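You operate a simulated robot arm through the tools that you are given. There is no shell and no other tool.

You run a simulated robot arm. Do the job below in one go: nothing can be reset, and whatever is moved stays where it is left.

JOB
Level the gate with its jack screw.
Fine: lay the level on the level pad, wind with the red hex key till the bubble stands between the marks, then put both back on the tray. Set down upright: gate level.
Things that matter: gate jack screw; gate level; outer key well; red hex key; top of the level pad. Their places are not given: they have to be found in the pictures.

The check looks at the end state, three seconds after you hand in, the way a careful person would. Anything else that was tipped, shoved, dropped, spilled or broken makes it a failure.

ROBOT AND FRAMES
A 6-joint arm with a two-finger parallel gripper, fixed in place. Base frame: the origin is on the floor under the middle of its stand, x ahead of it, y to its left, z up. Units: m, degrees, N and s.
With the tool pointing down near the work surface it reaches from about 0.36 to 0.76 m from the base axis. Its first joint turns from -66.0 to 66.0 degrees. Payload 2.45 kg.
The tool frame sits at the grasp point between the pads (the TCP): z along the fingers, y along the line on which they close. The tips reach 0.024 m beyond it. The gripper opens to 0.068 m. The fingers are 0.017 m wide and 0.01 m thick; the gripper's body (0.04 by 0.07 m) begins 0.041 m behind the TCP.
Orientation is that of the tool frame in the base frame, as a unit quaternion [x, y, z, w]. With the fingers straight down and closing along the base's y, the tool's x points along the base's -x, its y along +y and its z along -z.

CONTROLS
- The arm moves only by the tool play_rows. Its argument "targets" is a list of rows, each a list of 7 numbers: the shift along the tool's x, y, z in units of 40 mm (1.0 is 40 mm), then the turn, a rotation vector about the tool's x, y, z in units of 5 degrees (1.0 is 5 degrees), then the opening, from 0 (shut) to 1 (fully open). In form: [[dx, dy, dz, rx, ry, rz, jaw], ...]. A call has 1 to 20 rows; each row shifts and turns the commanded pose from where the row before left it, along the tool's axes as they then stand. A call with a number of a shift or a turn outside -1 to 1 is refused whole. A row lasts 0.2 s, in which the tool goes at most 0.05 m and 8.6 degrees; a call with a longer step from one row to the next is refused whole, and so is a gripper value outside its range. Where a pose cannot be reached the arm comes as near as it can. A force on the tool above 40 N (or 10 N above the force at the start of the call, whichever is more), or a blocked arm, ends the call early, and 0.2 s more pass. The fingers move at their own pace (about 0.108 m/s each) and stop on an object; they squeeze with about 20 N. The grip force told is the motor's: it shows also when the fingers shut on nothing. Time passes only in rows, and 0.2 s behind the last, so rows that do not move let the fingers close. The reply holds the time, the measured pose of the TCP, the force on the tool along the base axes, the opening and the grip force, in the units named above and with some noise, with the torque about the TCP (base axes, N m) and any sound that the robot's microphone picked up.
- Cameras (640 x 400 px; columns grow to the right, rows downward): "scene" is fixed at [0.1649, 0.4073, 1.4934]; the picture's right is [-0.77, -0.63, 0.00], its down [-0.18, 0.22, -0.96] and it looks along [0.61, -0.74, -0.28] (base axes); focal length 261 px, centre (320, 200). "wrist" rides on the gripper at [0.084, 0.011, -0.075] in the tool frame; the picture's right is [-0.13, 0.99, 0.00], its down [-0.60, -0.08, -0.79] and it looks along [-0.79, -0.10, 0.61] (tool axes); focal length 251 px, centre (320, 200).
- capture(camera): a new picture of that camera. It takes no simulated time.
- locate(camera, pixels): there is no depth. For up to 12 entries [column, row, z] of the newest picture of that camera ("zoom" is the newest enlarged one), the place [x, y] in the base frame at which the ray of that pixel passes the height z, good to about 0.002 m. It takes no simulated time.
- zoom(camera, box): a new picture of the part [left, top, right, bottom] of that camera's present view, enlarged. It takes no simulated time.
- job_done(): hands the job in; it is judged then, once.

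Leave the gripper open and the arm clear of the work at the hand-in unless told otherwise.

The tools are called after "Request:" as a command line: name --pt "numbers of a row" for each row, then --argument value for the rest, lists and objects as JSON in quotes. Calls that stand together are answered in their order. play_rows: Moves the arm, as the interface text tells. Its arguments: {"type":"object","properties":{"targets":{"type":"array","items":{"type":"array","items":{"type":"number"}}}},"required":["targets"]} The other tools are called the same way: capture (camera) takes a picture; locate (camera, pixels) gives the place at which the rays of pixels pass given heights; zoom (camera, box) takes an enlarged picture of a part of a camera's view; job_done () hands the job in.

At the start:

```text
time_s: 0.0
tcp_pos: [0.43, 0.115, 1.4503]
orientation: [0.0, 1.0, -0.001, 0.002]
contact_force: [0.0, 0.4, 0.4]
torque: [-0.01, 0.03, 0.0]
grip_width: 0.0679
finger_force: 0.1
```

scene: 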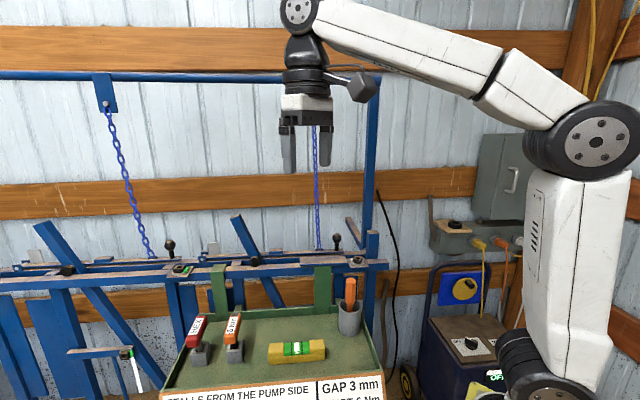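
wrist: 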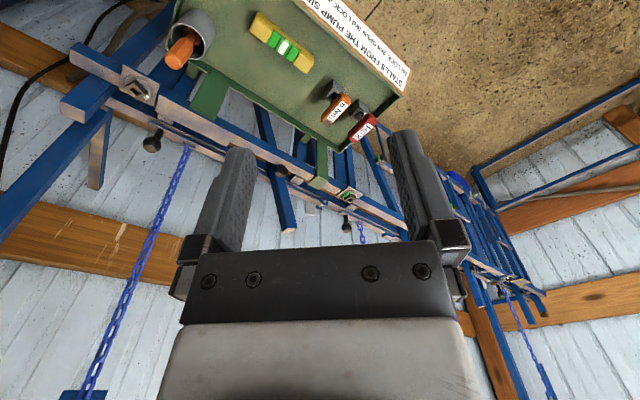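

I see a green tray with a red-handled key, an orange-handled key, a yellow level and a holder cup with an orange object. First I'll enlarge parts of the scene to read labels and find the jack screw and level pad.

Request:
zoom --camera "scene" --box '[150, 220, 400, 400]'

Request:
zoom --camera "scene" --box '[0, 200, 250, 400]'

Request:
zoom --camera "wrist" --box '[50, 0, 450, 250]'

Request:
zoom --camera "scene" --box '[400, 180, 640, 400]'

```text
2.22 times, centred on (275, 310) of scene
```

zoom: 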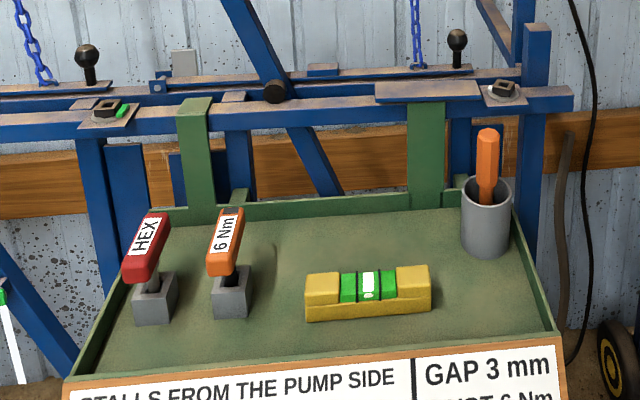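

```text
2.00 times, centred on (125, 300) of scene
```

zoom: 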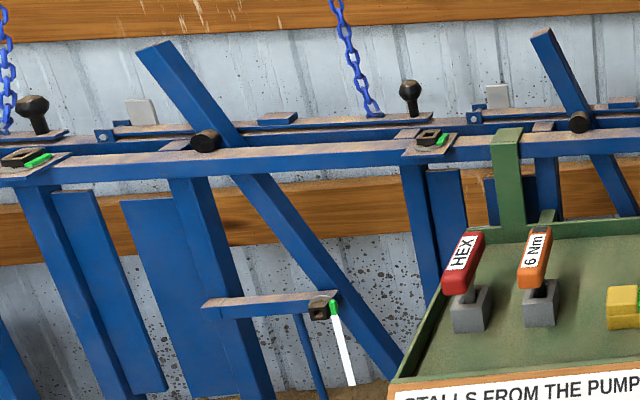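

```text
1.60 times, centred on (250, 125) of wrist
```

zoom: 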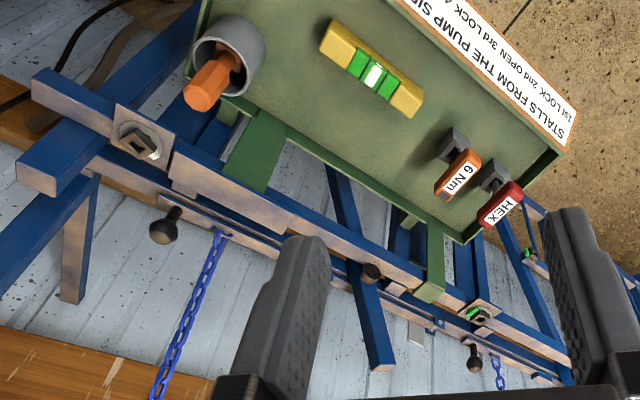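

```text
1.82 times, centred on (520, 290) of scene
```

zoom: 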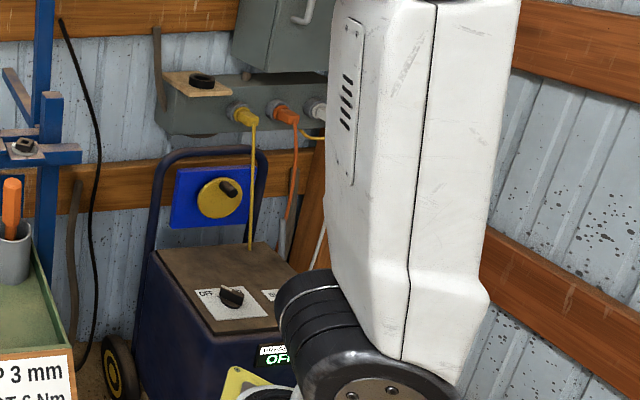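

Next I triangulate the tray and nearby parts: level centre (scene 297,351; wrist 283,47), the right-hand bolt (scene 358,260; wrist 137,91), at several heights.

Request:
locate --camera "scene" --pixels '[[297, 350, 1.2], [297, 350, 1.1], [297, 350, 1.0], [297, 350, 0.9], [358, 260, 1.2], [358, 260, 1.1], [358, 260, 1.0], [358, 260, 0.9], [181, 270, 1.1], [181, 270, 1.0], [125, 353, 0.9], [125, 353, 0.7]]'

Request:
locate --camera "wrist" --pixels '[[283, 47, 1.2], [283, 47, 1.1], [283, 47, 1.0], [283, 47, 0.9], [137, 91, 1.2], [137, 91, 1.1], [137, 91, 1.0], [137, 91, 0.9], [348, 196, 1.1], [348, 196, 1.0], [380, 158, 0.9], [380, 158, 0.7]]'

```text
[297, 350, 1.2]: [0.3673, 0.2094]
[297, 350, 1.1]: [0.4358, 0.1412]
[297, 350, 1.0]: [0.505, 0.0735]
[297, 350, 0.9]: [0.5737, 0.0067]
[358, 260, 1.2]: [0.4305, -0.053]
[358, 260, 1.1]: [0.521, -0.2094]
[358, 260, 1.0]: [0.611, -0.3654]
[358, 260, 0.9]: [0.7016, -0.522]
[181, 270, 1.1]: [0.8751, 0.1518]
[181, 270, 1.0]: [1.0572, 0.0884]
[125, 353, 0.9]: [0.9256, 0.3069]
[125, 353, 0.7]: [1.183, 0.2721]
```

```text
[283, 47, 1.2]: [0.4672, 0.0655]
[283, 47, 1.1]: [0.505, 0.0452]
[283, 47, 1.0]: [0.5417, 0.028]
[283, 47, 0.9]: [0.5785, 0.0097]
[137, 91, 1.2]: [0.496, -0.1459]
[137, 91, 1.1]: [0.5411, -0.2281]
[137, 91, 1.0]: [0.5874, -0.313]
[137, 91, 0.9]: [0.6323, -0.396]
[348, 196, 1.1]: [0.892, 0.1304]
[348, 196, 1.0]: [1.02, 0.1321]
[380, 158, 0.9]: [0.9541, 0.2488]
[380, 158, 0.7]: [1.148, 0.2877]
```

The tray floor lies near z≈0.88 and the rail near z≈1.05. I enlarge the right bolt and the flat plate on the rail to identify the jack screw and the level pad.

Request:
zoom --camera "scene" --box '[300, 230, 400, 292]'

Request:
zoom --camera "wrist" --box '[60, 50, 220, 150]'

Request:
zoom --camera "scene" --box '[150, 340, 400, 400]'

Request:
zoom --camera "wrist" --box '[280, 0, 420, 88]'

Request:
zoom --camera "scene" --box '[150, 240, 230, 290]'

```text
6.40 times, centred on (350, 261) of scene
```

zoom: 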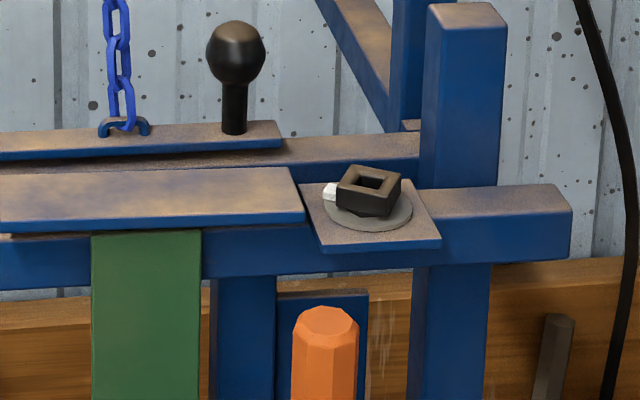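

```text
4.00 times, centred on (140, 100) of wrist
```

zoom: 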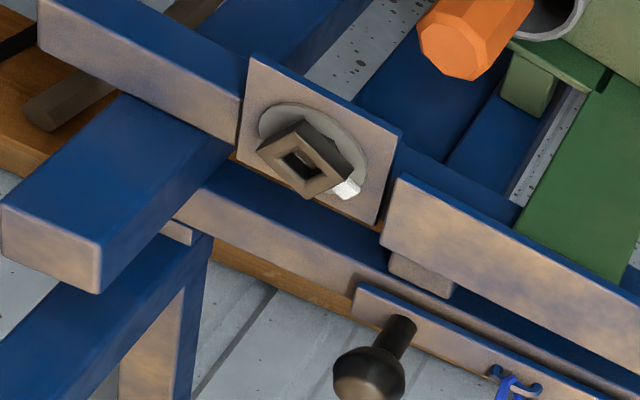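

```text
2.56 times, centred on (275, 370) of scene
```

zoom: 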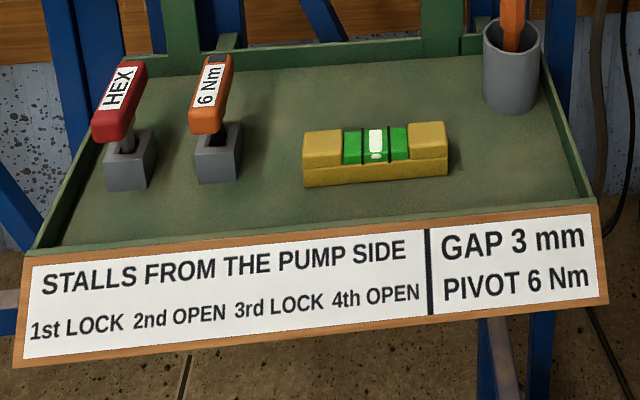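

```text
4.55 times, centred on (350, 44) of wrist
```

zoom: 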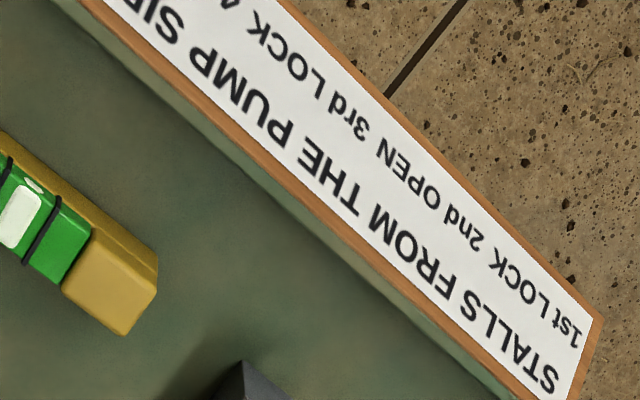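

```text
8.00 times, centred on (190, 265) of scene
```

zoom: 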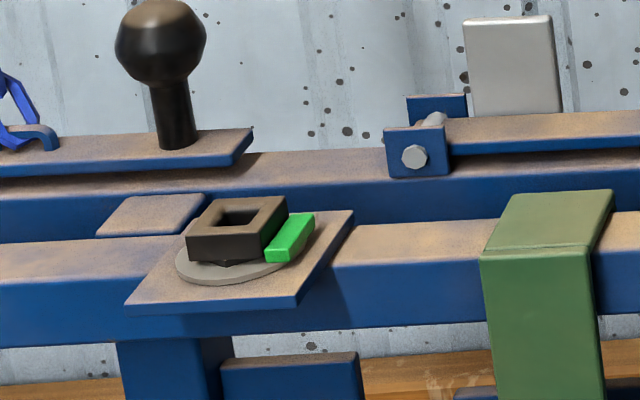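

The right-hand screw (socket head on a washer) at about (0.565,-0.28,1.05) with a long flat plate beside it looks like a candidate jack and pad. I move the arm a little to the right, high up, and turn the wrist camera to look around there.

Request:
play_rows --pt "0 -1 0 0 0 0 1" --pt "0 -1 0 0 0 0 1" --pt "0 -1 0 0 0 0 1" --pt "0 -1 0 0 0 0 1" --pt "0 0 0 0 0 1 1" --pt "0 0 0 0 0 1 1" --pt "0 0 0 0 0 1 1" --pt "0 0 0 0 0 1 1" --pt "0 0 0 0 0 1 1" --pt "0 0 0 0 0 1 1" --pt "0 0 0 0 0 1 1" --pt "0 0 0 0 0 1 1" --pt "0 0 0 0 0 1 1" --pt "0 0 0 0 0 0 1"

Request:
capture --camera "wrist"

Request:
capture --camera "scene"

```text
time_s: 3.0
tcp_pos: [0.4309, -0.0459, 1.4497]
orientation: [0.384, 0.924, 0.0, 0.002]
contact_force: [-0.8, 0.6, -0.1]
torque: [0.01, -0.03, -0.02]
grip_width: 0.0679
finger_force: 0.1
```

```text
taken
```

wrist: 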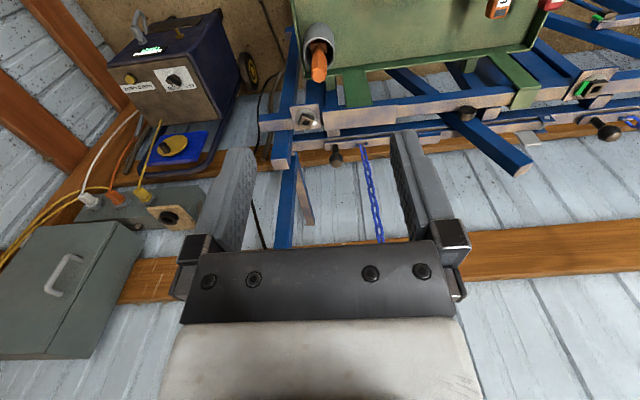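

```text
taken
```

scene: 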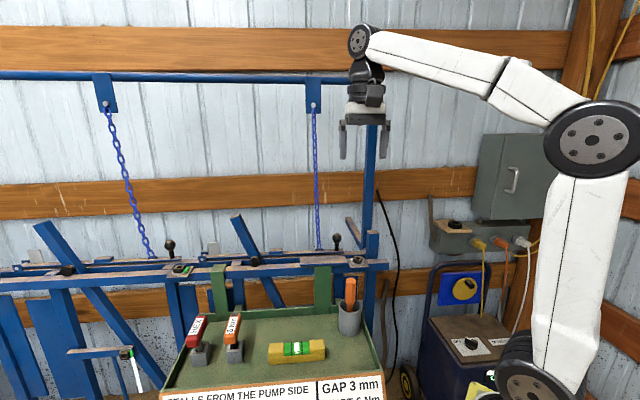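

The wrist view shows the whole rail. I enlarge the screw and rail area (240–400, 80–160) and the power pack, then look closer.

Request:
zoom --camera "wrist" --box '[240, 60, 400, 160]'

Request:
zoom --camera "wrist" --box '[400, 0, 640, 150]'

Request:
zoom --camera "wrist" --box '[60, 0, 300, 150]'

```text
4.00 times, centred on (320, 110) of wrist
```

zoom: 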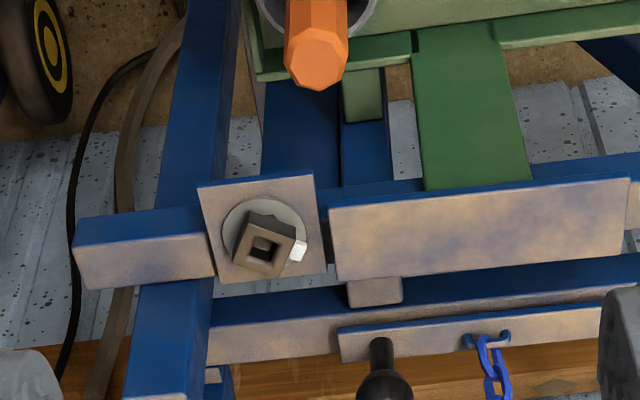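

```text
2.67 times, centred on (520, 75) of wrist
```

zoom: 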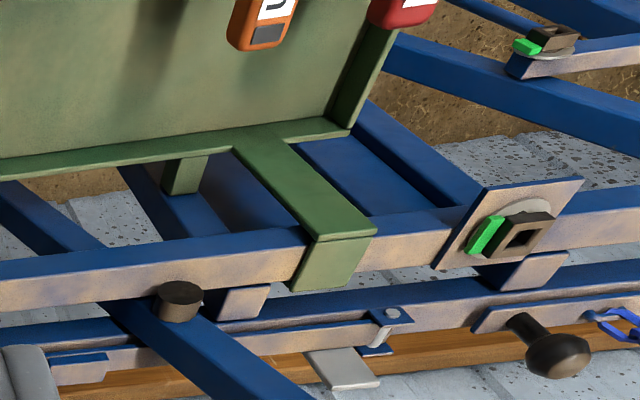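

```text
2.67 times, centred on (180, 75) of wrist
```

zoom: 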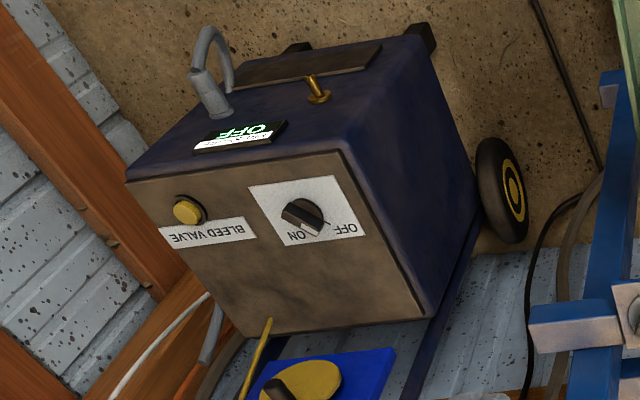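

I look closer at the low bracket at (125,353) in the scene, which has a similar screw with a green mark, and at the plate joints.

Request:
zoom --camera "scene" --box '[60, 325, 180, 400]'

Request:
zoom --camera "scene" --box '[190, 225, 310, 300]'

Request:
zoom --camera "scene" --box '[0, 225, 120, 300]'

Request:
zoom --camera "scene" --box '[170, 290, 290, 365]'

```text
5.33 times, centred on (120, 362) of scene
```

zoom: 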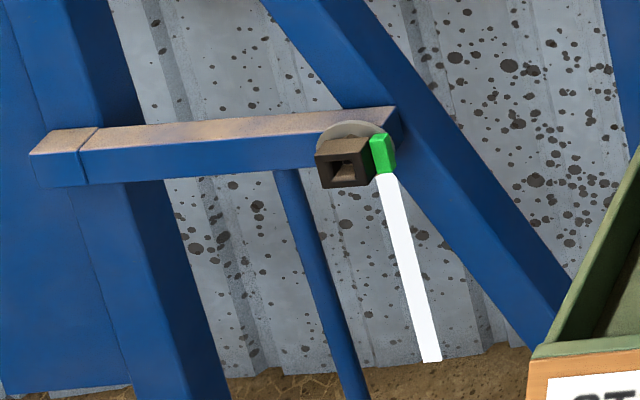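

```text
5.33 times, centred on (250, 262) of scene
```

zoom: 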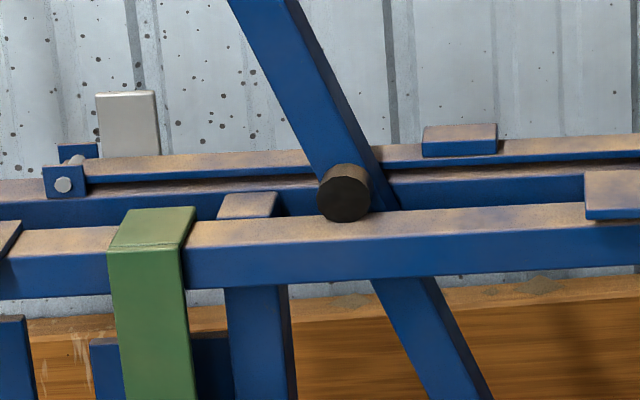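

```text
5.33 times, centred on (60, 262) of scene
```

zoom: 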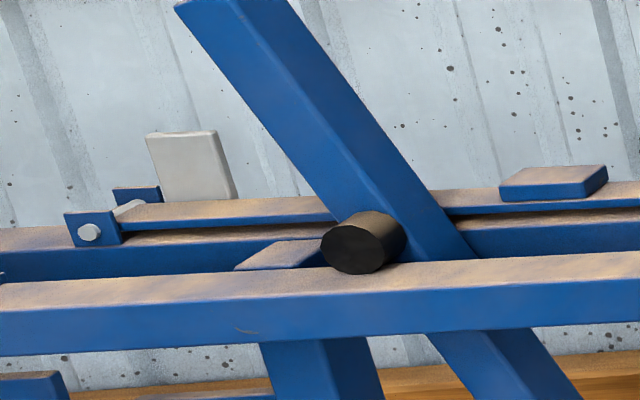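

```text
5.33 times, centred on (230, 328) of scene
```

zoom: 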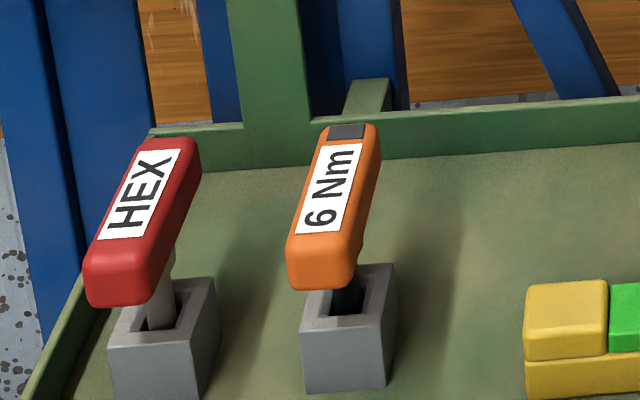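

The low bracket at (1.05,0.28) is out of reach. I lower the tool 0.2 m straight down at the present spot (free air above the tray) so the wrist camera looks right at the screw and plate.

Request:
play_rows --pt "0 0 1 0 0 0 1" --pt "0 0 1 0 0 0 1" --pt "0 0 1 0 0 0 1" --pt "0 0 1 0 0 0 1" --pt "0 0 1 0 0 0 1" --pt "0 0 0 0 0 0 1"

Request:
capture --camera "wrist"

Request:
capture --camera "scene"

```text
time_s: 4.4
tcp_pos: [0.4316, -0.0457, 1.2513]
orientation: [0.382, 0.924, 0.0, 0.002]
contact_force: [-0.4, 0.5, 0.1]
torque: [0.02, 0.02, 0.0]
grip_width: 0.0682
finger_force: 0.1
```

```text
taken
```

wrist: 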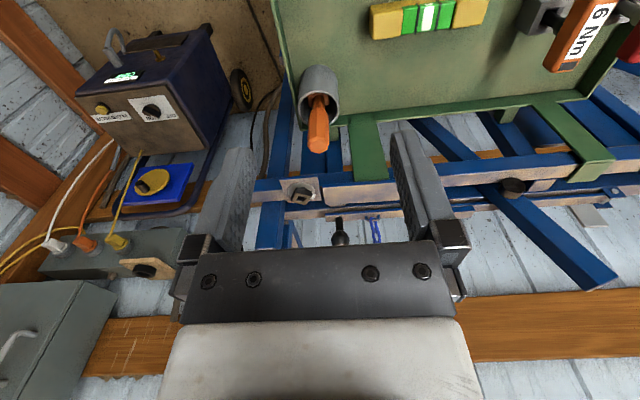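

```text
taken
```

scene: 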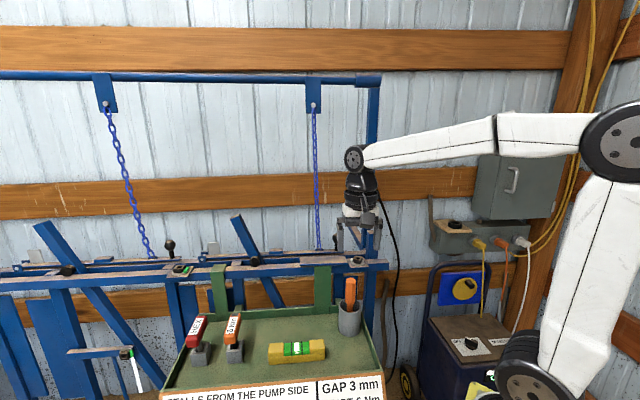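

The screw is at about (300,190), the plate at (360,188) and the level at (427,15) in the wrist view. I enlarge these.

Request:
zoom --camera "wrist" --box '[240, 130, 400, 230]'

Request:
zoom --camera "wrist" --box '[340, 0, 500, 100]'

Request:
zoom --camera "wrist" --box '[480, 0, 640, 100]'

Request:
zoom --camera "scene" --box '[260, 325, 340, 375]'

```text
4.00 times, centred on (320, 180) of wrist
```

zoom: 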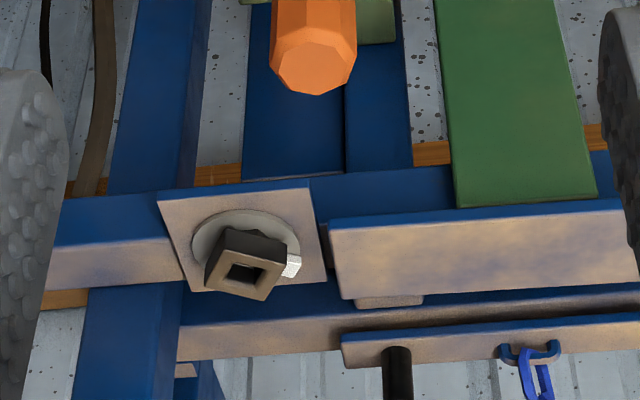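

```text
4.00 times, centred on (420, 50) of wrist
```

zoom: 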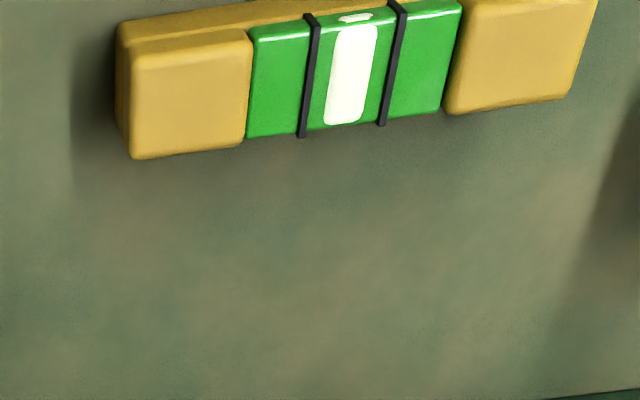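

```text
4.00 times, centred on (560, 50) of wrist
```

zoom: 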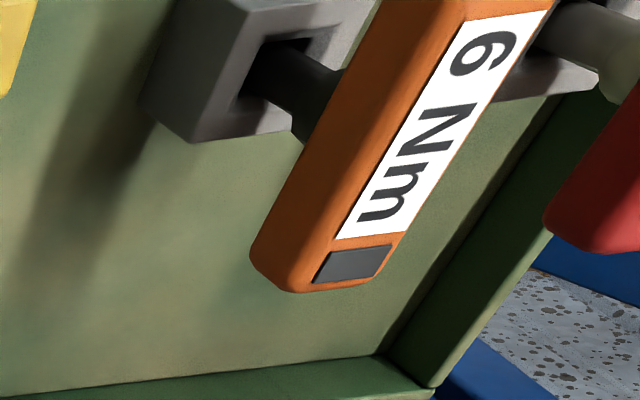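

```text
8.00 times, centred on (300, 350) of scene
```

zoom: 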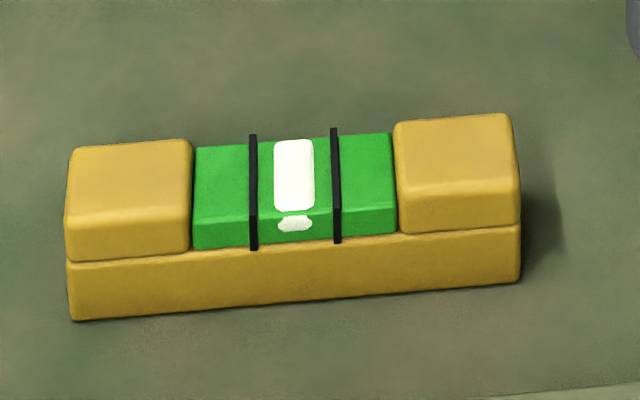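

I locate the key wells and the handle ends in the scene at a few heights, as well as the pad corners, to plan the next view.

Request:
locate --camera "scene" --pixels '[[198, 352, 0.9], [233, 349, 0.9], [192, 344, 0.95], [202, 318, 0.95], [230, 341, 0.95], [235, 315, 0.95], [301, 262, 1.06], [347, 262, 1.06], [358, 259, 1.06], [348, 318, 0.95], [297, 350, 0.89], [190, 370, 0.88]]'

Request:
locate --camera "wrist" --pixels '[[560, 69, 0.93], [560, 69, 0.95], [560, 69, 0.97], [323, 193, 1.05], [400, 186, 1.05], [300, 197, 1.05], [320, 80, 0.95]]'

```text
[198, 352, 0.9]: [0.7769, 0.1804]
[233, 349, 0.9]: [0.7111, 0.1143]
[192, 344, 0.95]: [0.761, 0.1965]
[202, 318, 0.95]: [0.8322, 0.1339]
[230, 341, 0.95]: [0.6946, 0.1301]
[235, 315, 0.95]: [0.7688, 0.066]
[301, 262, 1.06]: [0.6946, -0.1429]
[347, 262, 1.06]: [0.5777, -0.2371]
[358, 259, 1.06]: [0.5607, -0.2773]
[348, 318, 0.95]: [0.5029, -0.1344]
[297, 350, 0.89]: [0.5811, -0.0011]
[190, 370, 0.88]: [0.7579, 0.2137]
```

```text
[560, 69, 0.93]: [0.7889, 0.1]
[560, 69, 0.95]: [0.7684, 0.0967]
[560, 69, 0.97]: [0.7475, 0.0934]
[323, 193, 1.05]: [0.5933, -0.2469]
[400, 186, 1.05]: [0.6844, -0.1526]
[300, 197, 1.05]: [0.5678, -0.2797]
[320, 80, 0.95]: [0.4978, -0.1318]
```

Wells sit near (0.777,0.18) for HEX and (0.711,0.114) for 6 Nm. I turn the wrist back to face +x and move over the tray (about (0.55,0.10,1.15)) for a closer look at the keys.

Request:
play_rows --pt "0 0 0 0 0 -1 1" --pt "0 0 0 0 0 -1 1" --pt "0 0 0 0 0 -1 1" --pt "0 0 0 0 0 -1 1" --pt "0 0 0 0 0 -1 1" --pt "0 0 0 0 0 -1 1" --pt "0 0 0 0 0 -1 1" --pt "0 0 0 0 0 -1 1" --pt "0 0 0 0 0 -1 1" --pt "-0.6 0.75 0.5 0 0 0 1" --pt "-0.6 0.75 0.5 0 0 0 1" --pt "-0.6 0.75 0.5 0 0 0 1" --pt "-0.6 0.75 0.5 0 0 0 1" --pt "-0.6 0.75 0.5 0 0 0 1" --pt "0 0 0 0 0 0 1"

Request:
capture --camera "wrist"

Request:
capture --camera "scene"

```text
time_s: 7.6
tcp_pos: [0.5507, 0.1026, 1.1504]
orientation: [-0.001, 1.0, -0.001, 0.002]
contact_force: [1.1, 0.0, 0.1]
torque: [-0.01, 0.03, -0.02]
grip_width: 0.0681
finger_force: 0.1
```

```text
taken
```

wrist: 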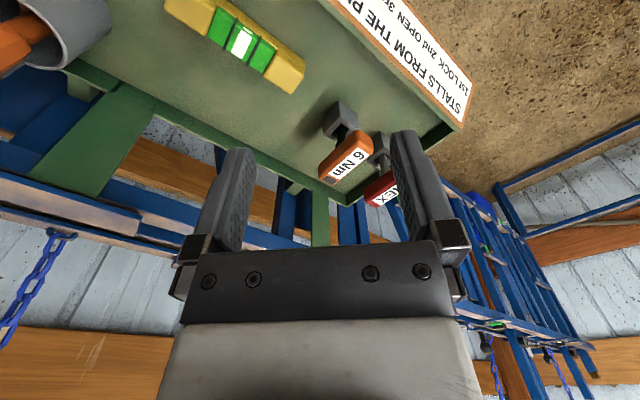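

```text
taken
```

scene: 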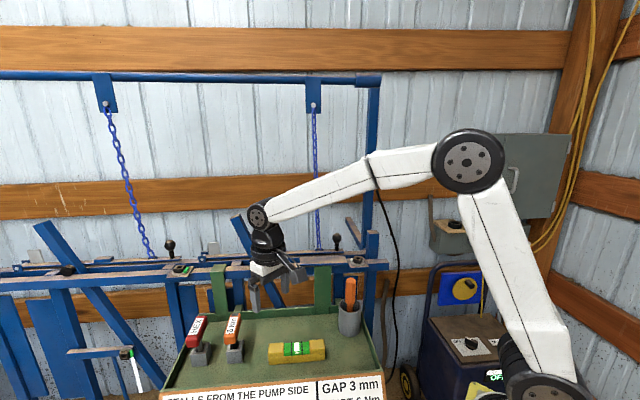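

The HEX key is partly behind the finger at (385,185). I turn the wrist 15° so it appears between the fingers and back off slightly.

Request:
play_rows --pt "0 0 0 0 0 -1 1" --pt "0 0 0 0 0 -1 1" --pt "0 0 0 0 0 -1 1" --pt "0 0 0 0 0 0 1"

Request:
capture --camera "wrist"

Request:
zoom --camera "wrist" --box '[240, 80, 420, 220]'

```text
time_s: 8.6
tcp_pos: [0.5515, 0.1039, 1.1505]
orientation: [-0.132, 0.991, 0.0, 0.001]
contact_force: [0.3, 0.1, 0.8]
torque: [0.0, -0.01, -0.03]
grip_width: 0.0679
finger_force: 0.0
```

```text
taken
```

wrist: 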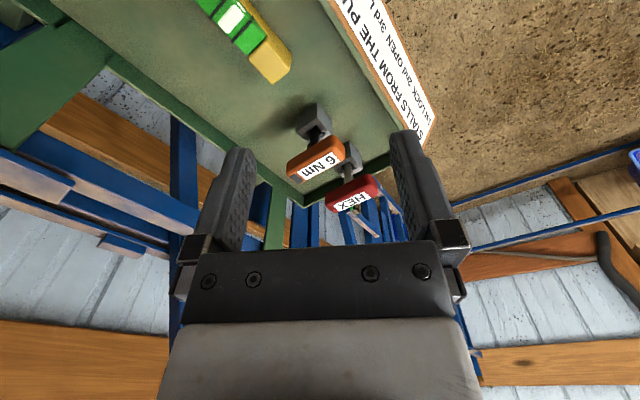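

```text
2.86 times, centred on (330, 150) of wrist
```

zoom: 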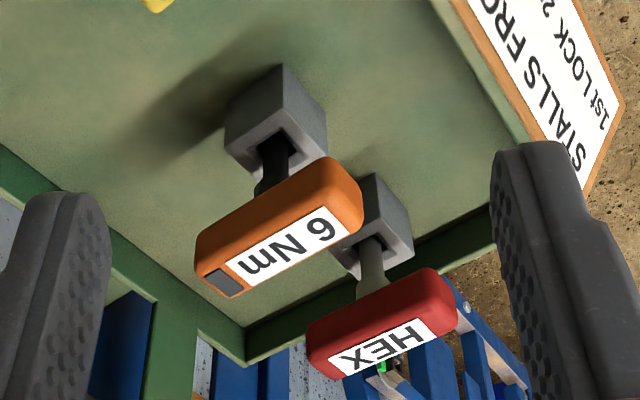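

Now both T-handles are clear. Label centre of HEX: wrist (352.6,200.6), scene (196.6,326.7). I triangulate its height and the handle ends.

Request:
locate --camera "wrist" --pixels '[[352.6, 200.6, 0.94], [352.6, 200.6, 0.96], [352.6, 200.6, 0.98], [352.6, 200.6, 1.0], [330, 207, 0.96], [371, 190, 0.96], [349, 167, 0.9], [346, 160, 0.9]]'

Request:
locate --camera "scene" --pixels '[[196.6, 326.7, 0.94], [196.6, 326.7, 0.96], [196.6, 326.7, 0.98], [196.6, 326.7, 1.0]]'

```text
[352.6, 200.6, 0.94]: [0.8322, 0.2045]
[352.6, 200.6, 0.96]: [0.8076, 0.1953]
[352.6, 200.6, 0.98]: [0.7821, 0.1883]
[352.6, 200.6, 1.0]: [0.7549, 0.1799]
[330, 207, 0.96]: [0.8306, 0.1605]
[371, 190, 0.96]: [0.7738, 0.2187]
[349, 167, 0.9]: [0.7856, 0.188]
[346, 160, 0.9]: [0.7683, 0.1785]
```

```text
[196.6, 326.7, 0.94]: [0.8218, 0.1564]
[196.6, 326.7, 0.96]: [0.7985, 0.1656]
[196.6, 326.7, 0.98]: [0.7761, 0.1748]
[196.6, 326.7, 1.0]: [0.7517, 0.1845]
```

The handle top is about z≈0.995 near (0.757,0.18). I refine with tighter enlargements of the HEX key from both cameras.

Request:
zoom --camera "wrist" --box '[310, 135, 400, 215]'

Request:
zoom --camera "scene" --box '[170, 310, 234, 370]'

```text
5.00 times, centred on (355, 175) of wrist
```

zoom: 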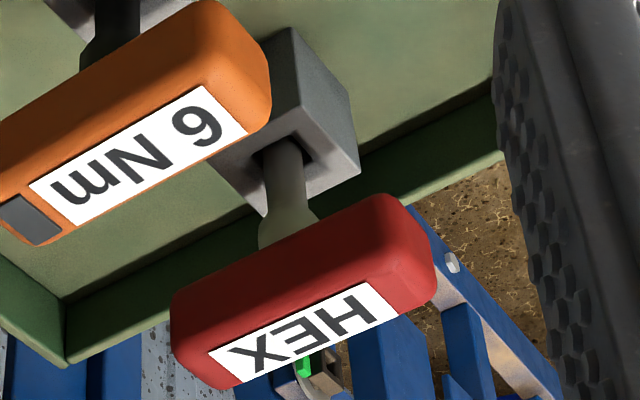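

```text
6.67 times, centred on (202, 340) of scene
```

zoom: 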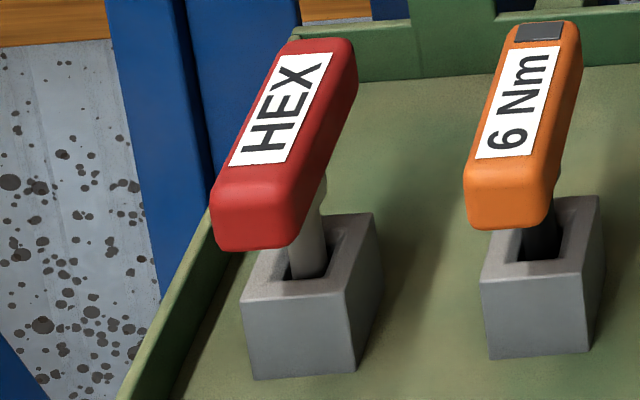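

I locate the handle label ends at z=0.995 in both pictures, and the well's corners at candidate heights.

Request:
locate --camera "wrist" --pixels '[[368.1, 194.2, 0.995], [335.5, 207.5, 0.995], [351.8, 200.8, 0.995], [372, 184, 0.995], [331, 204.4, 0.985], [348, 165, 0.92], [348, 165, 0.91], [343, 165, 0.9]]'

Request:
locate --camera "zoom" --pixels '[[258.5, 164, 0.995], [305.5, 56.5, 0.995], [282, 110, 0.995], [250, 185, 0.995], [315, 40, 0.995], [255, 380, 0.88], [357, 373, 0.88], [240, 300, 0.92], [347, 293, 0.92], [373, 214, 0.92], [310, 275, 0.92], [540, 240, 0.92]]'

```text
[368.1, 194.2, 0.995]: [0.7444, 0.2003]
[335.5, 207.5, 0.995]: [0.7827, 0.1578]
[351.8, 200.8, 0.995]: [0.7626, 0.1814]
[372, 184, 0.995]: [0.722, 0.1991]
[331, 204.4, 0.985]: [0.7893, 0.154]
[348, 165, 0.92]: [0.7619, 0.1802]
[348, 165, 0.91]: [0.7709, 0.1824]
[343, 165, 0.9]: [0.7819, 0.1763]
```

```text
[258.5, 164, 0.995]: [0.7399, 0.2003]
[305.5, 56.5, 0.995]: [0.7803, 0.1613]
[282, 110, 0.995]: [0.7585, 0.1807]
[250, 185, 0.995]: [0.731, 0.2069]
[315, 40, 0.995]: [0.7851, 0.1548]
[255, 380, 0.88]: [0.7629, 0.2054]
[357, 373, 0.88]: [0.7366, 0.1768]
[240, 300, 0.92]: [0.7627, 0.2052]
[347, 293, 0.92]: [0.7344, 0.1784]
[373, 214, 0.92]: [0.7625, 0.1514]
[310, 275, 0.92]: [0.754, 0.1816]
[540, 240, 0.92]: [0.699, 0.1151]
```

The geometry agrees well: tray floor z≈0.88, outer well top z≈0.92 centred near (0.763,0.178), handle axis at 45° (perpendicular to the rail), top at 0.995. Next I move to (0.483,-0.198,1.20), facing the rail, to look closely at the screw and pad.

Request:
play_rows --pt "0 0 -0.1 0 0 1 1" --pt "0 0 -0.1 0 0 1 1" --pt "0 0 -0.1 0 0 1 1" --pt "0 0 -0.1 0 0 1 1" --pt "0 0 -0.1 0 0 1 1" --pt "0 0 -0.1 0 0 1 1" --pt "0 0 -0.1 0 0 1 1" --pt "0 0 -0.1 0 0 1 1" --pt "0 0 -0.1 0 0 1 1" --pt "0 0 -0.1 0 0 1 1" --pt "0 0 -0.1 0 0 1 1" --pt "0 0 -0.1 0 0 1 1" --pt "0 0 0 0 0 0 1"

Request:
play_rows --pt "-0.516 -0.819 0 0 0 0 1" --pt "-0.516 -0.819 0 0 0 0 1" --pt "-0.516 -0.819 0 0 0 0 1" --pt "-0.516 -0.819 0 0 0 0 1" --pt "-0.516 -0.819 0 0 0 0 1" --pt "-0.516 -0.819 0 0 0 0 1" --pt "-0.516 -0.819 0 0 0 0 1" --pt "-0.516 -0.819 0 0 0 0 1" --pt "0 0 0 0 0 0 1"

Request:
capture --camera "wrist"

Request:
capture --camera "scene"

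```text
time_s: 11.4
tcp_pos: [0.5509, 0.1043, 1.1997]
orientation: [0.384, 0.923, 0.0, 0.002]
contact_force: [-0.8, 0.2, -0.8]
torque: [0.01, -0.01, -0.05]
grip_width: 0.0681
finger_force: 0.1
```

```text
time_s: 13.4
tcp_pos: [0.4822, -0.1982, 1.2005]
orientation: [0.383, 0.924, 0.0, 0.001]
contact_force: [1.1, -0.3, -0.4]
torque: [0.02, 0.02, -0.03]
grip_width: 0.0679
finger_force: 0.1
```

```text
taken
```

wrist: 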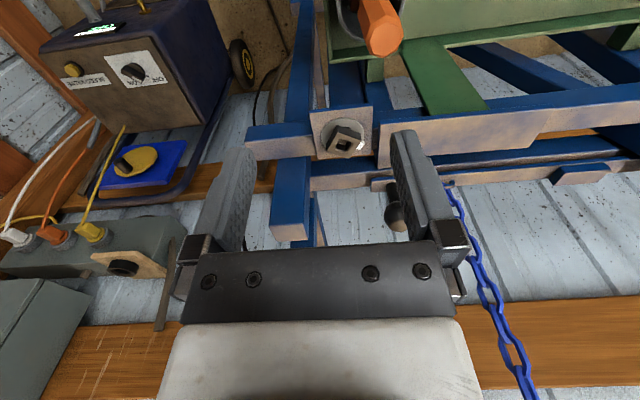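

```text
taken
```

scene: 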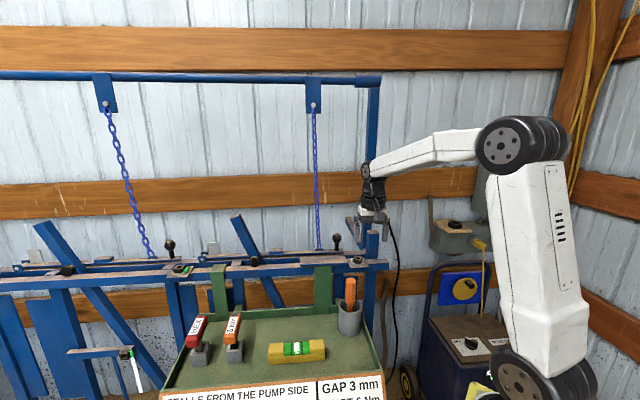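

The screw is at about (343,140) and the pad spans (380–535, 110–165). I enlarge both for detail.

Request:
zoom --camera "wrist" --box '[300, 100, 396, 160]'

Request:
zoom --camera "wrist" --box '[370, 90, 550, 200]'

Request:
zoom --camera "scene" --box '[290, 240, 370, 280]'

```text
6.67 times, centred on (348, 130) of wrist
```

zoom: 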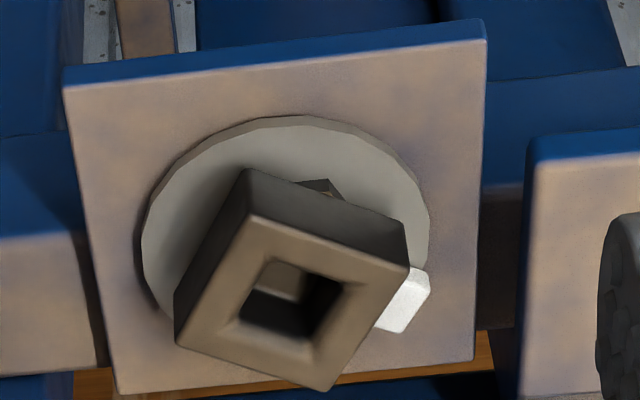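

```text
3.56 times, centred on (460, 145) of wrist
```

zoom: 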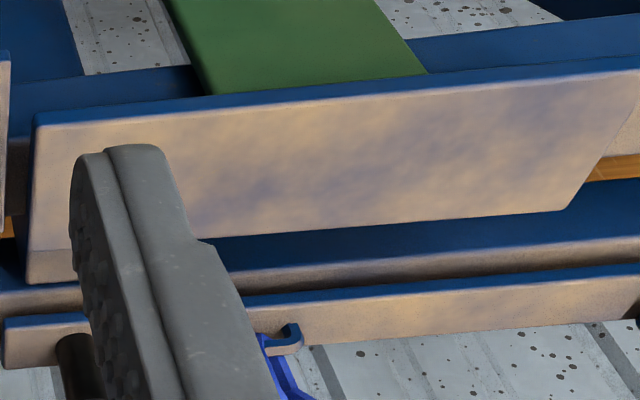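

```text
8.00 times, centred on (330, 260) of scene
```

zoom: 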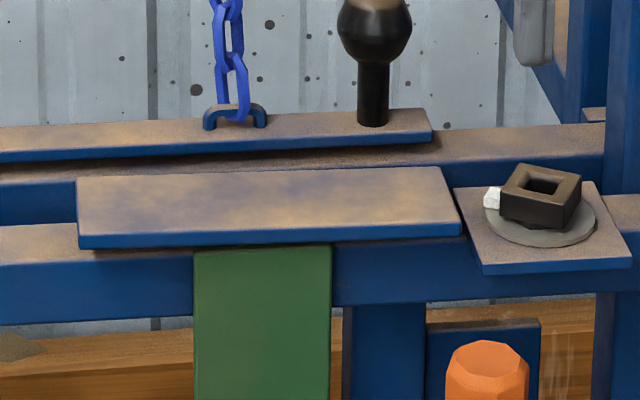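

The pad is a clear plate beside the screw with a square socket head and a white index tag. I triangulate pad corners and the socket from both cameras.

Request:
locate --camera "wrist" --pixels '[[528.8, 148.4, 1.05], [528.8, 148.4, 1.06], [528.8, 148.4, 1.07], [381.3, 123.6, 1.05], [381.3, 123.6, 1.06], [381.3, 123.6, 1.07], [343.5, 144.5, 1.07], [343.5, 144.5, 1.08], [343.5, 144.5, 1.06]]'

Request:
locate --camera "scene" --pixels '[[299.75, 257.25, 1.05], [299.75, 257.25, 1.06], [299.75, 257.25, 1.07], [347.5, 262.6, 1.05], [347.5, 262.6, 1.06], [347.5, 262.6, 1.07], [357.6, 258, 1.07], [357.6, 258, 1.08], [357.6, 258, 1.06], [300, 264.4, 1.06], [344.75, 255.75, 1.06]]'

```text
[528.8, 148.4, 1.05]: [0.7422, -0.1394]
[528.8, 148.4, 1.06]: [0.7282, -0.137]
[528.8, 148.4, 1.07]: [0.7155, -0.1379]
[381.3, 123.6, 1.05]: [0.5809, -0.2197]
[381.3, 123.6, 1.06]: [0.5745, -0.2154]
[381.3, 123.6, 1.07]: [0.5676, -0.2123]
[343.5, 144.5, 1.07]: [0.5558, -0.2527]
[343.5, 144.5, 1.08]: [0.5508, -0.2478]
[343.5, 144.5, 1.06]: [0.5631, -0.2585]
```

```text
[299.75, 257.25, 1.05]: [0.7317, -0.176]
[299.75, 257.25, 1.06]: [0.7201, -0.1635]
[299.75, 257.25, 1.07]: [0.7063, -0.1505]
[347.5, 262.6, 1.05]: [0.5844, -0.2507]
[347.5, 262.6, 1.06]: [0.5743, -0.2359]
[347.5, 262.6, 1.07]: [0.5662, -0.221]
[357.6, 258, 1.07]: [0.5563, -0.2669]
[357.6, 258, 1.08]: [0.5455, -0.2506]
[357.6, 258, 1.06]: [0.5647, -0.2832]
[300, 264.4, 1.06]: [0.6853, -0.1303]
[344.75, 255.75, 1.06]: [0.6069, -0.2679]
```

Pad top is near z≈1.078, about 0.145×0.045 m, centred near (0.628,-0.175); the screw socket is near (0.548,-0.249,1.08). Now I triangulate obstacles: the orange tool in the cup, the ball knob, the chain, and measure the level's footprint.

Request:
locate --camera "scene" --pixels '[[351, 279, 1.0], [351, 279, 1.03], [336.6, 250, 1.06], [337, 240, 1.12], [319.4, 249, 1.07], [316, 180, 1.3], [268.75, 365, 0.88], [325, 360, 0.88], [269.4, 343.5, 0.91], [323.75, 339.4, 0.91], [324.6, 348, 0.91], [268.2, 352, 0.91]]'

Request:
locate --camera "wrist" --pixels '[[383, 37, 1.0], [383, 37, 1.03], [395, 216, 1.12], [388, 185, 1.07], [450, 186, 1.07], [450, 186, 1.06]]'

```text
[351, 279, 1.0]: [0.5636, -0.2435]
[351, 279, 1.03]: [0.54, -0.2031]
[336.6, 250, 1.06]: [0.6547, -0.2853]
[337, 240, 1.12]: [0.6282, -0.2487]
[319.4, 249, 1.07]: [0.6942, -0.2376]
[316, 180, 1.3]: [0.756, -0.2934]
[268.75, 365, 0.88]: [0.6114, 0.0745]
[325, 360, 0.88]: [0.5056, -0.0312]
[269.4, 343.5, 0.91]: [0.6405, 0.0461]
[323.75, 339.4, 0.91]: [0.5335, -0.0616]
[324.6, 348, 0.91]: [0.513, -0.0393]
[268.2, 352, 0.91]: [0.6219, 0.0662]
```

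```text
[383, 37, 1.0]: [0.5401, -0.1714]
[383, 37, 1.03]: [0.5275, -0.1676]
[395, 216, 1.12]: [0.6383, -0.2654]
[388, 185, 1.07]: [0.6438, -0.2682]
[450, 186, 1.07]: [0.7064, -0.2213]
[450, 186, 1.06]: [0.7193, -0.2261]
```

The orange tool in the cup is tall (top z≈1.056 at (0.517,-0.166)) – I must keep above it. The level is about 0.15×0.03×0.04 m centred near (0.569,0.011), along the rail direction. I now move to (0.47,-0.05), turn the wrist so it closes across the level, and look.

Request:
play_rows --pt "0.707 0.6 0 0 0 0 1" --pt "0.707 0.6 0 0 0 0 1" --pt "0.707 0.6 0 0 0 0 1" --pt "0.707 0.6 0 0 0 0 1" --pt "0 0 0 0 0 -1 1" --pt "0 0 0 0 0 -1 1" --pt "0 0 0 0 0 -1 1" --pt "0 0 0 0 0 -1 1" --pt "0 0 0 0 0 -1 1" --pt "0 0 0 0 0 -1 1" --pt "0 0 0 0 0 -1 1" --pt "0 0 0 0 0 -1 1" --pt "0 0 0 0 0 -1 1" --pt "0 0 0 0 0 -1 1"

Request:
play_rows --pt "0 0 0 0 0 -1 1" --pt "0 0 0 0 0 -1 1" --pt "0 0 0 0 0 -1 1" --pt "0 0 0 0 0 -1 1" --pt "0 0 0 0 0 -1 1" --pt "0 0 0 0 0 -1 1" --pt "0 0 0 0 0 -1 1" --pt "0 0 0 0 0 -1 1" --pt "0 0 1 0 0 0 1" --pt "0 0 1 0 0 0 1" --pt "0 0 0 0 0 0 1"

Request:
capture --camera "wrist"

Request:
capture --camera "scene"

```text
time_s: 16.4
tcp_pos: [0.4694, -0.0502, 1.1992]
orientation: [-0.044, 0.999, -0.001, 0.0]
contact_force: [-0.4, 0.1, -0.1]
torque: [0.0, 0.01, -0.02]
grip_width: 0.0679
finger_force: 0.0
```

```text
time_s: 18.8
tcp_pos: [0.4711, -0.0512, 1.1187]
orientation: [-0.383, 0.924, -0.001, 0.0]
contact_force: [0.5, 0.9, 0.0]
torque: [-0.04, -0.02, 0.01]
grip_width: 0.0679
finger_force: 0.0
```

```text
taken
```

wrist: 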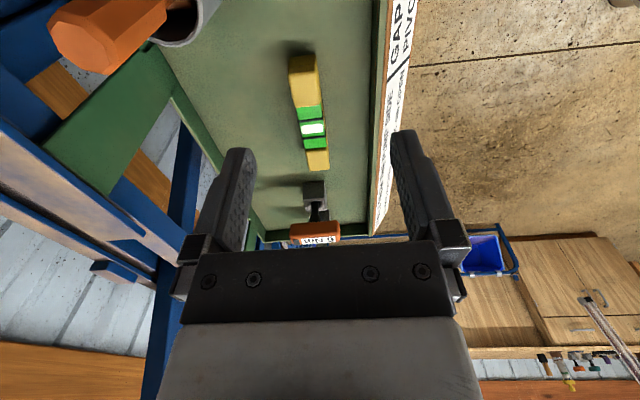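

```text
taken
```

scene: 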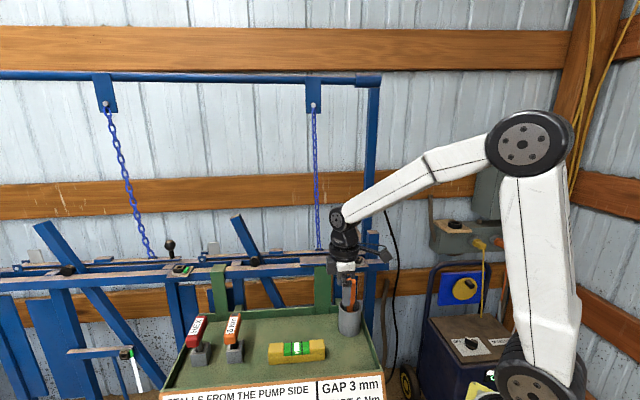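

The background to the left is only a distant bench. I enlarge the level in the wrist view (285–335, 50–175) to measure its ends.

Request:
zoom --camera "wrist" --box '[220, 40, 420, 180]'

```text
2.86 times, centred on (320, 110) of wrist
```

zoom: 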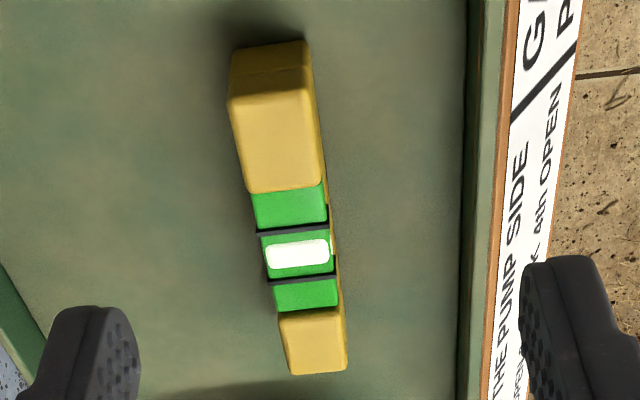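

I locate the level's end corners at z=0.88 (bottom) and 0.92 (top).

Request:
locate --camera "zoom" --pixels '[[232, 50, 0.88], [308, 42, 0.88], [229, 98, 0.92], [313, 88, 0.92], [229, 98, 0.91], [313, 88, 0.91], [290, 373, 0.92], [347, 367, 0.92], [290, 373, 0.91], [347, 367, 0.91], [297, 253, 0.92], [297, 253, 0.91]]'

Request:
locate --camera "scene" --pixels '[[268.75, 365, 0.88], [325, 360, 0.88], [269.4, 343.5, 0.92], [323.75, 339.4, 0.92], [324.6, 348, 0.92], [268.2, 352, 0.92], [297, 347, 0.92]]'

```text
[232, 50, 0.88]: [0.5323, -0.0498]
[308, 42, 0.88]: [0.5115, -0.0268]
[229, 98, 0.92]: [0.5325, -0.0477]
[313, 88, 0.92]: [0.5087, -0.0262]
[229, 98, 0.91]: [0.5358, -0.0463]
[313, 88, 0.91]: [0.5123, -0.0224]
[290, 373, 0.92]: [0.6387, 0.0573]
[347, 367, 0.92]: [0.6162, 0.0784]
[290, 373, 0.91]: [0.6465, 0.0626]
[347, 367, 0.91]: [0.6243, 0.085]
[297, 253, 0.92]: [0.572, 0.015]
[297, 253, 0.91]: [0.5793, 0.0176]
```

```text
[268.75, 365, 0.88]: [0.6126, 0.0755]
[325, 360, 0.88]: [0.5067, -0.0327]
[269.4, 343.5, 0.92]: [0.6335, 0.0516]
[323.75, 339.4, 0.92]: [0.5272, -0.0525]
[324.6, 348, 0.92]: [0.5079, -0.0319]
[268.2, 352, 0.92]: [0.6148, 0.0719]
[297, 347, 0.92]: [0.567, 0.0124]
```

The level centre is about (0.572,0.0126), top z≈0.92. I move over it and down to z≈1.0, then check alignment.

Request:
play_rows --pt "-0.971 -0.219 0 0 0 0 1" --pt "-0.971 -0.219 0 0 0 0 1" --pt "-0.971 -0.219 0 0 0 0 1" --pt "0 0 1 0 0 0 1" --pt "0 0 1 0 0 0 1" --pt "0 0 1 0 0 0 1" --pt "0 0 0 0 0 0 1"

Request:
capture --camera "wrist"

Request:
capture --camera "scene"

```text
time_s: 20.4
tcp_pos: [0.5722, 0.012, 0.998]
orientation: [-0.382, 0.924, -0.002, 0.001]
contact_force: [-0.1, 0.4, 0.8]
torque: [0.03, -0.01, 0.0]
grip_width: 0.068
finger_force: 0.1
```

```text
taken
```

wrist: 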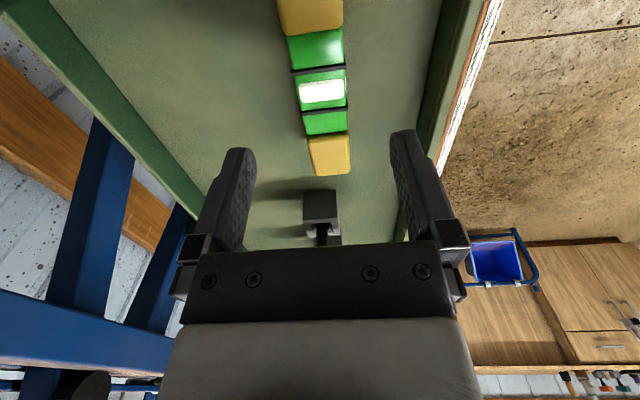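

```text
taken
```

scene: 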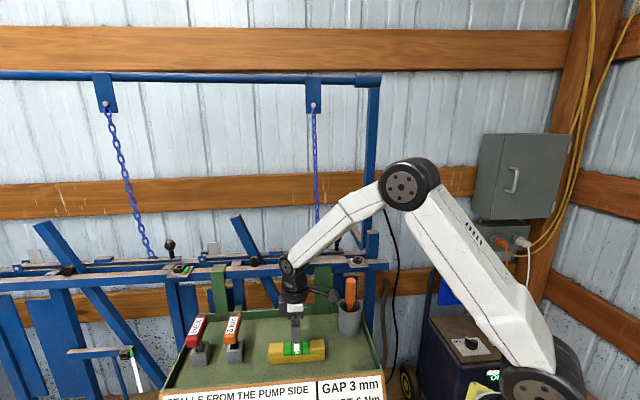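

The fingers straddle the level in line with its vial (scene 297,340). I check with an enlargement before descending.

Request:
zoom --camera "scene" --box '[250, 290, 350, 370]'

Request:
locate --camera "wrist" --pixels '[[321, 93, 0.915], [320, 176, 0.92], [350, 172, 0.92], [303, 127, 0.92], [347, 122, 0.92]]'

```text
5.00 times, centred on (300, 330) of scene
```

zoom: 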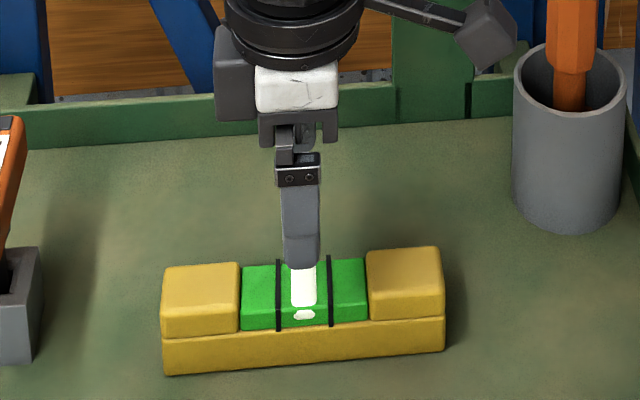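

```text
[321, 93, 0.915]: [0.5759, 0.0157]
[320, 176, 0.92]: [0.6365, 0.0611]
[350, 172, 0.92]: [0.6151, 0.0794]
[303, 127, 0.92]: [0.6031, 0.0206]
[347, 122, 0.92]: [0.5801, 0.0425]
```

Alignment is good (within ~3 mm). I descend 87 mm to z≈0.911, then close on the level.

Request:
play_rows --pt "0 0 0.8 0 0 0 1" --pt "0 0 0.8 0 0 0 1" --pt "0 0 0.575 0 0 0 1" --pt "0 0 0 0 0 0 1" --pt "0 0 0 0 0 0 0.3" --pt "0 0 0 0 0 0 0.3" --pt "0 0 0 0 0 0 0.2" --pt "0 0 0 0 0 0 0.2" --pt "0 0 0 0 0 0 0.2"

Request:
zoom --camera "scene" --box '[250, 290, 350, 370]'

```text
time_s: 22.4
tcp_pos: [0.5718, 0.0133, 0.9112]
orientation: [-0.383, 0.924, -0.002, 0.001]
contact_force: [0.1, 0.8, 1.2]
torque: [-0.01, 0.01, 0.01]
grip_width: 0.0317
finger_force: 19.5
```

```text
5.00 times, centred on (300, 330) of scene
```

zoom: 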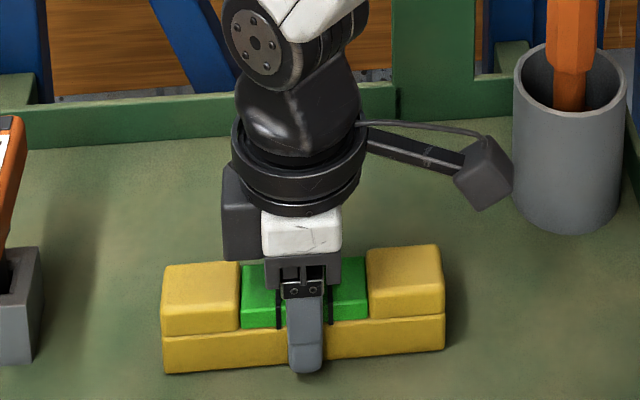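

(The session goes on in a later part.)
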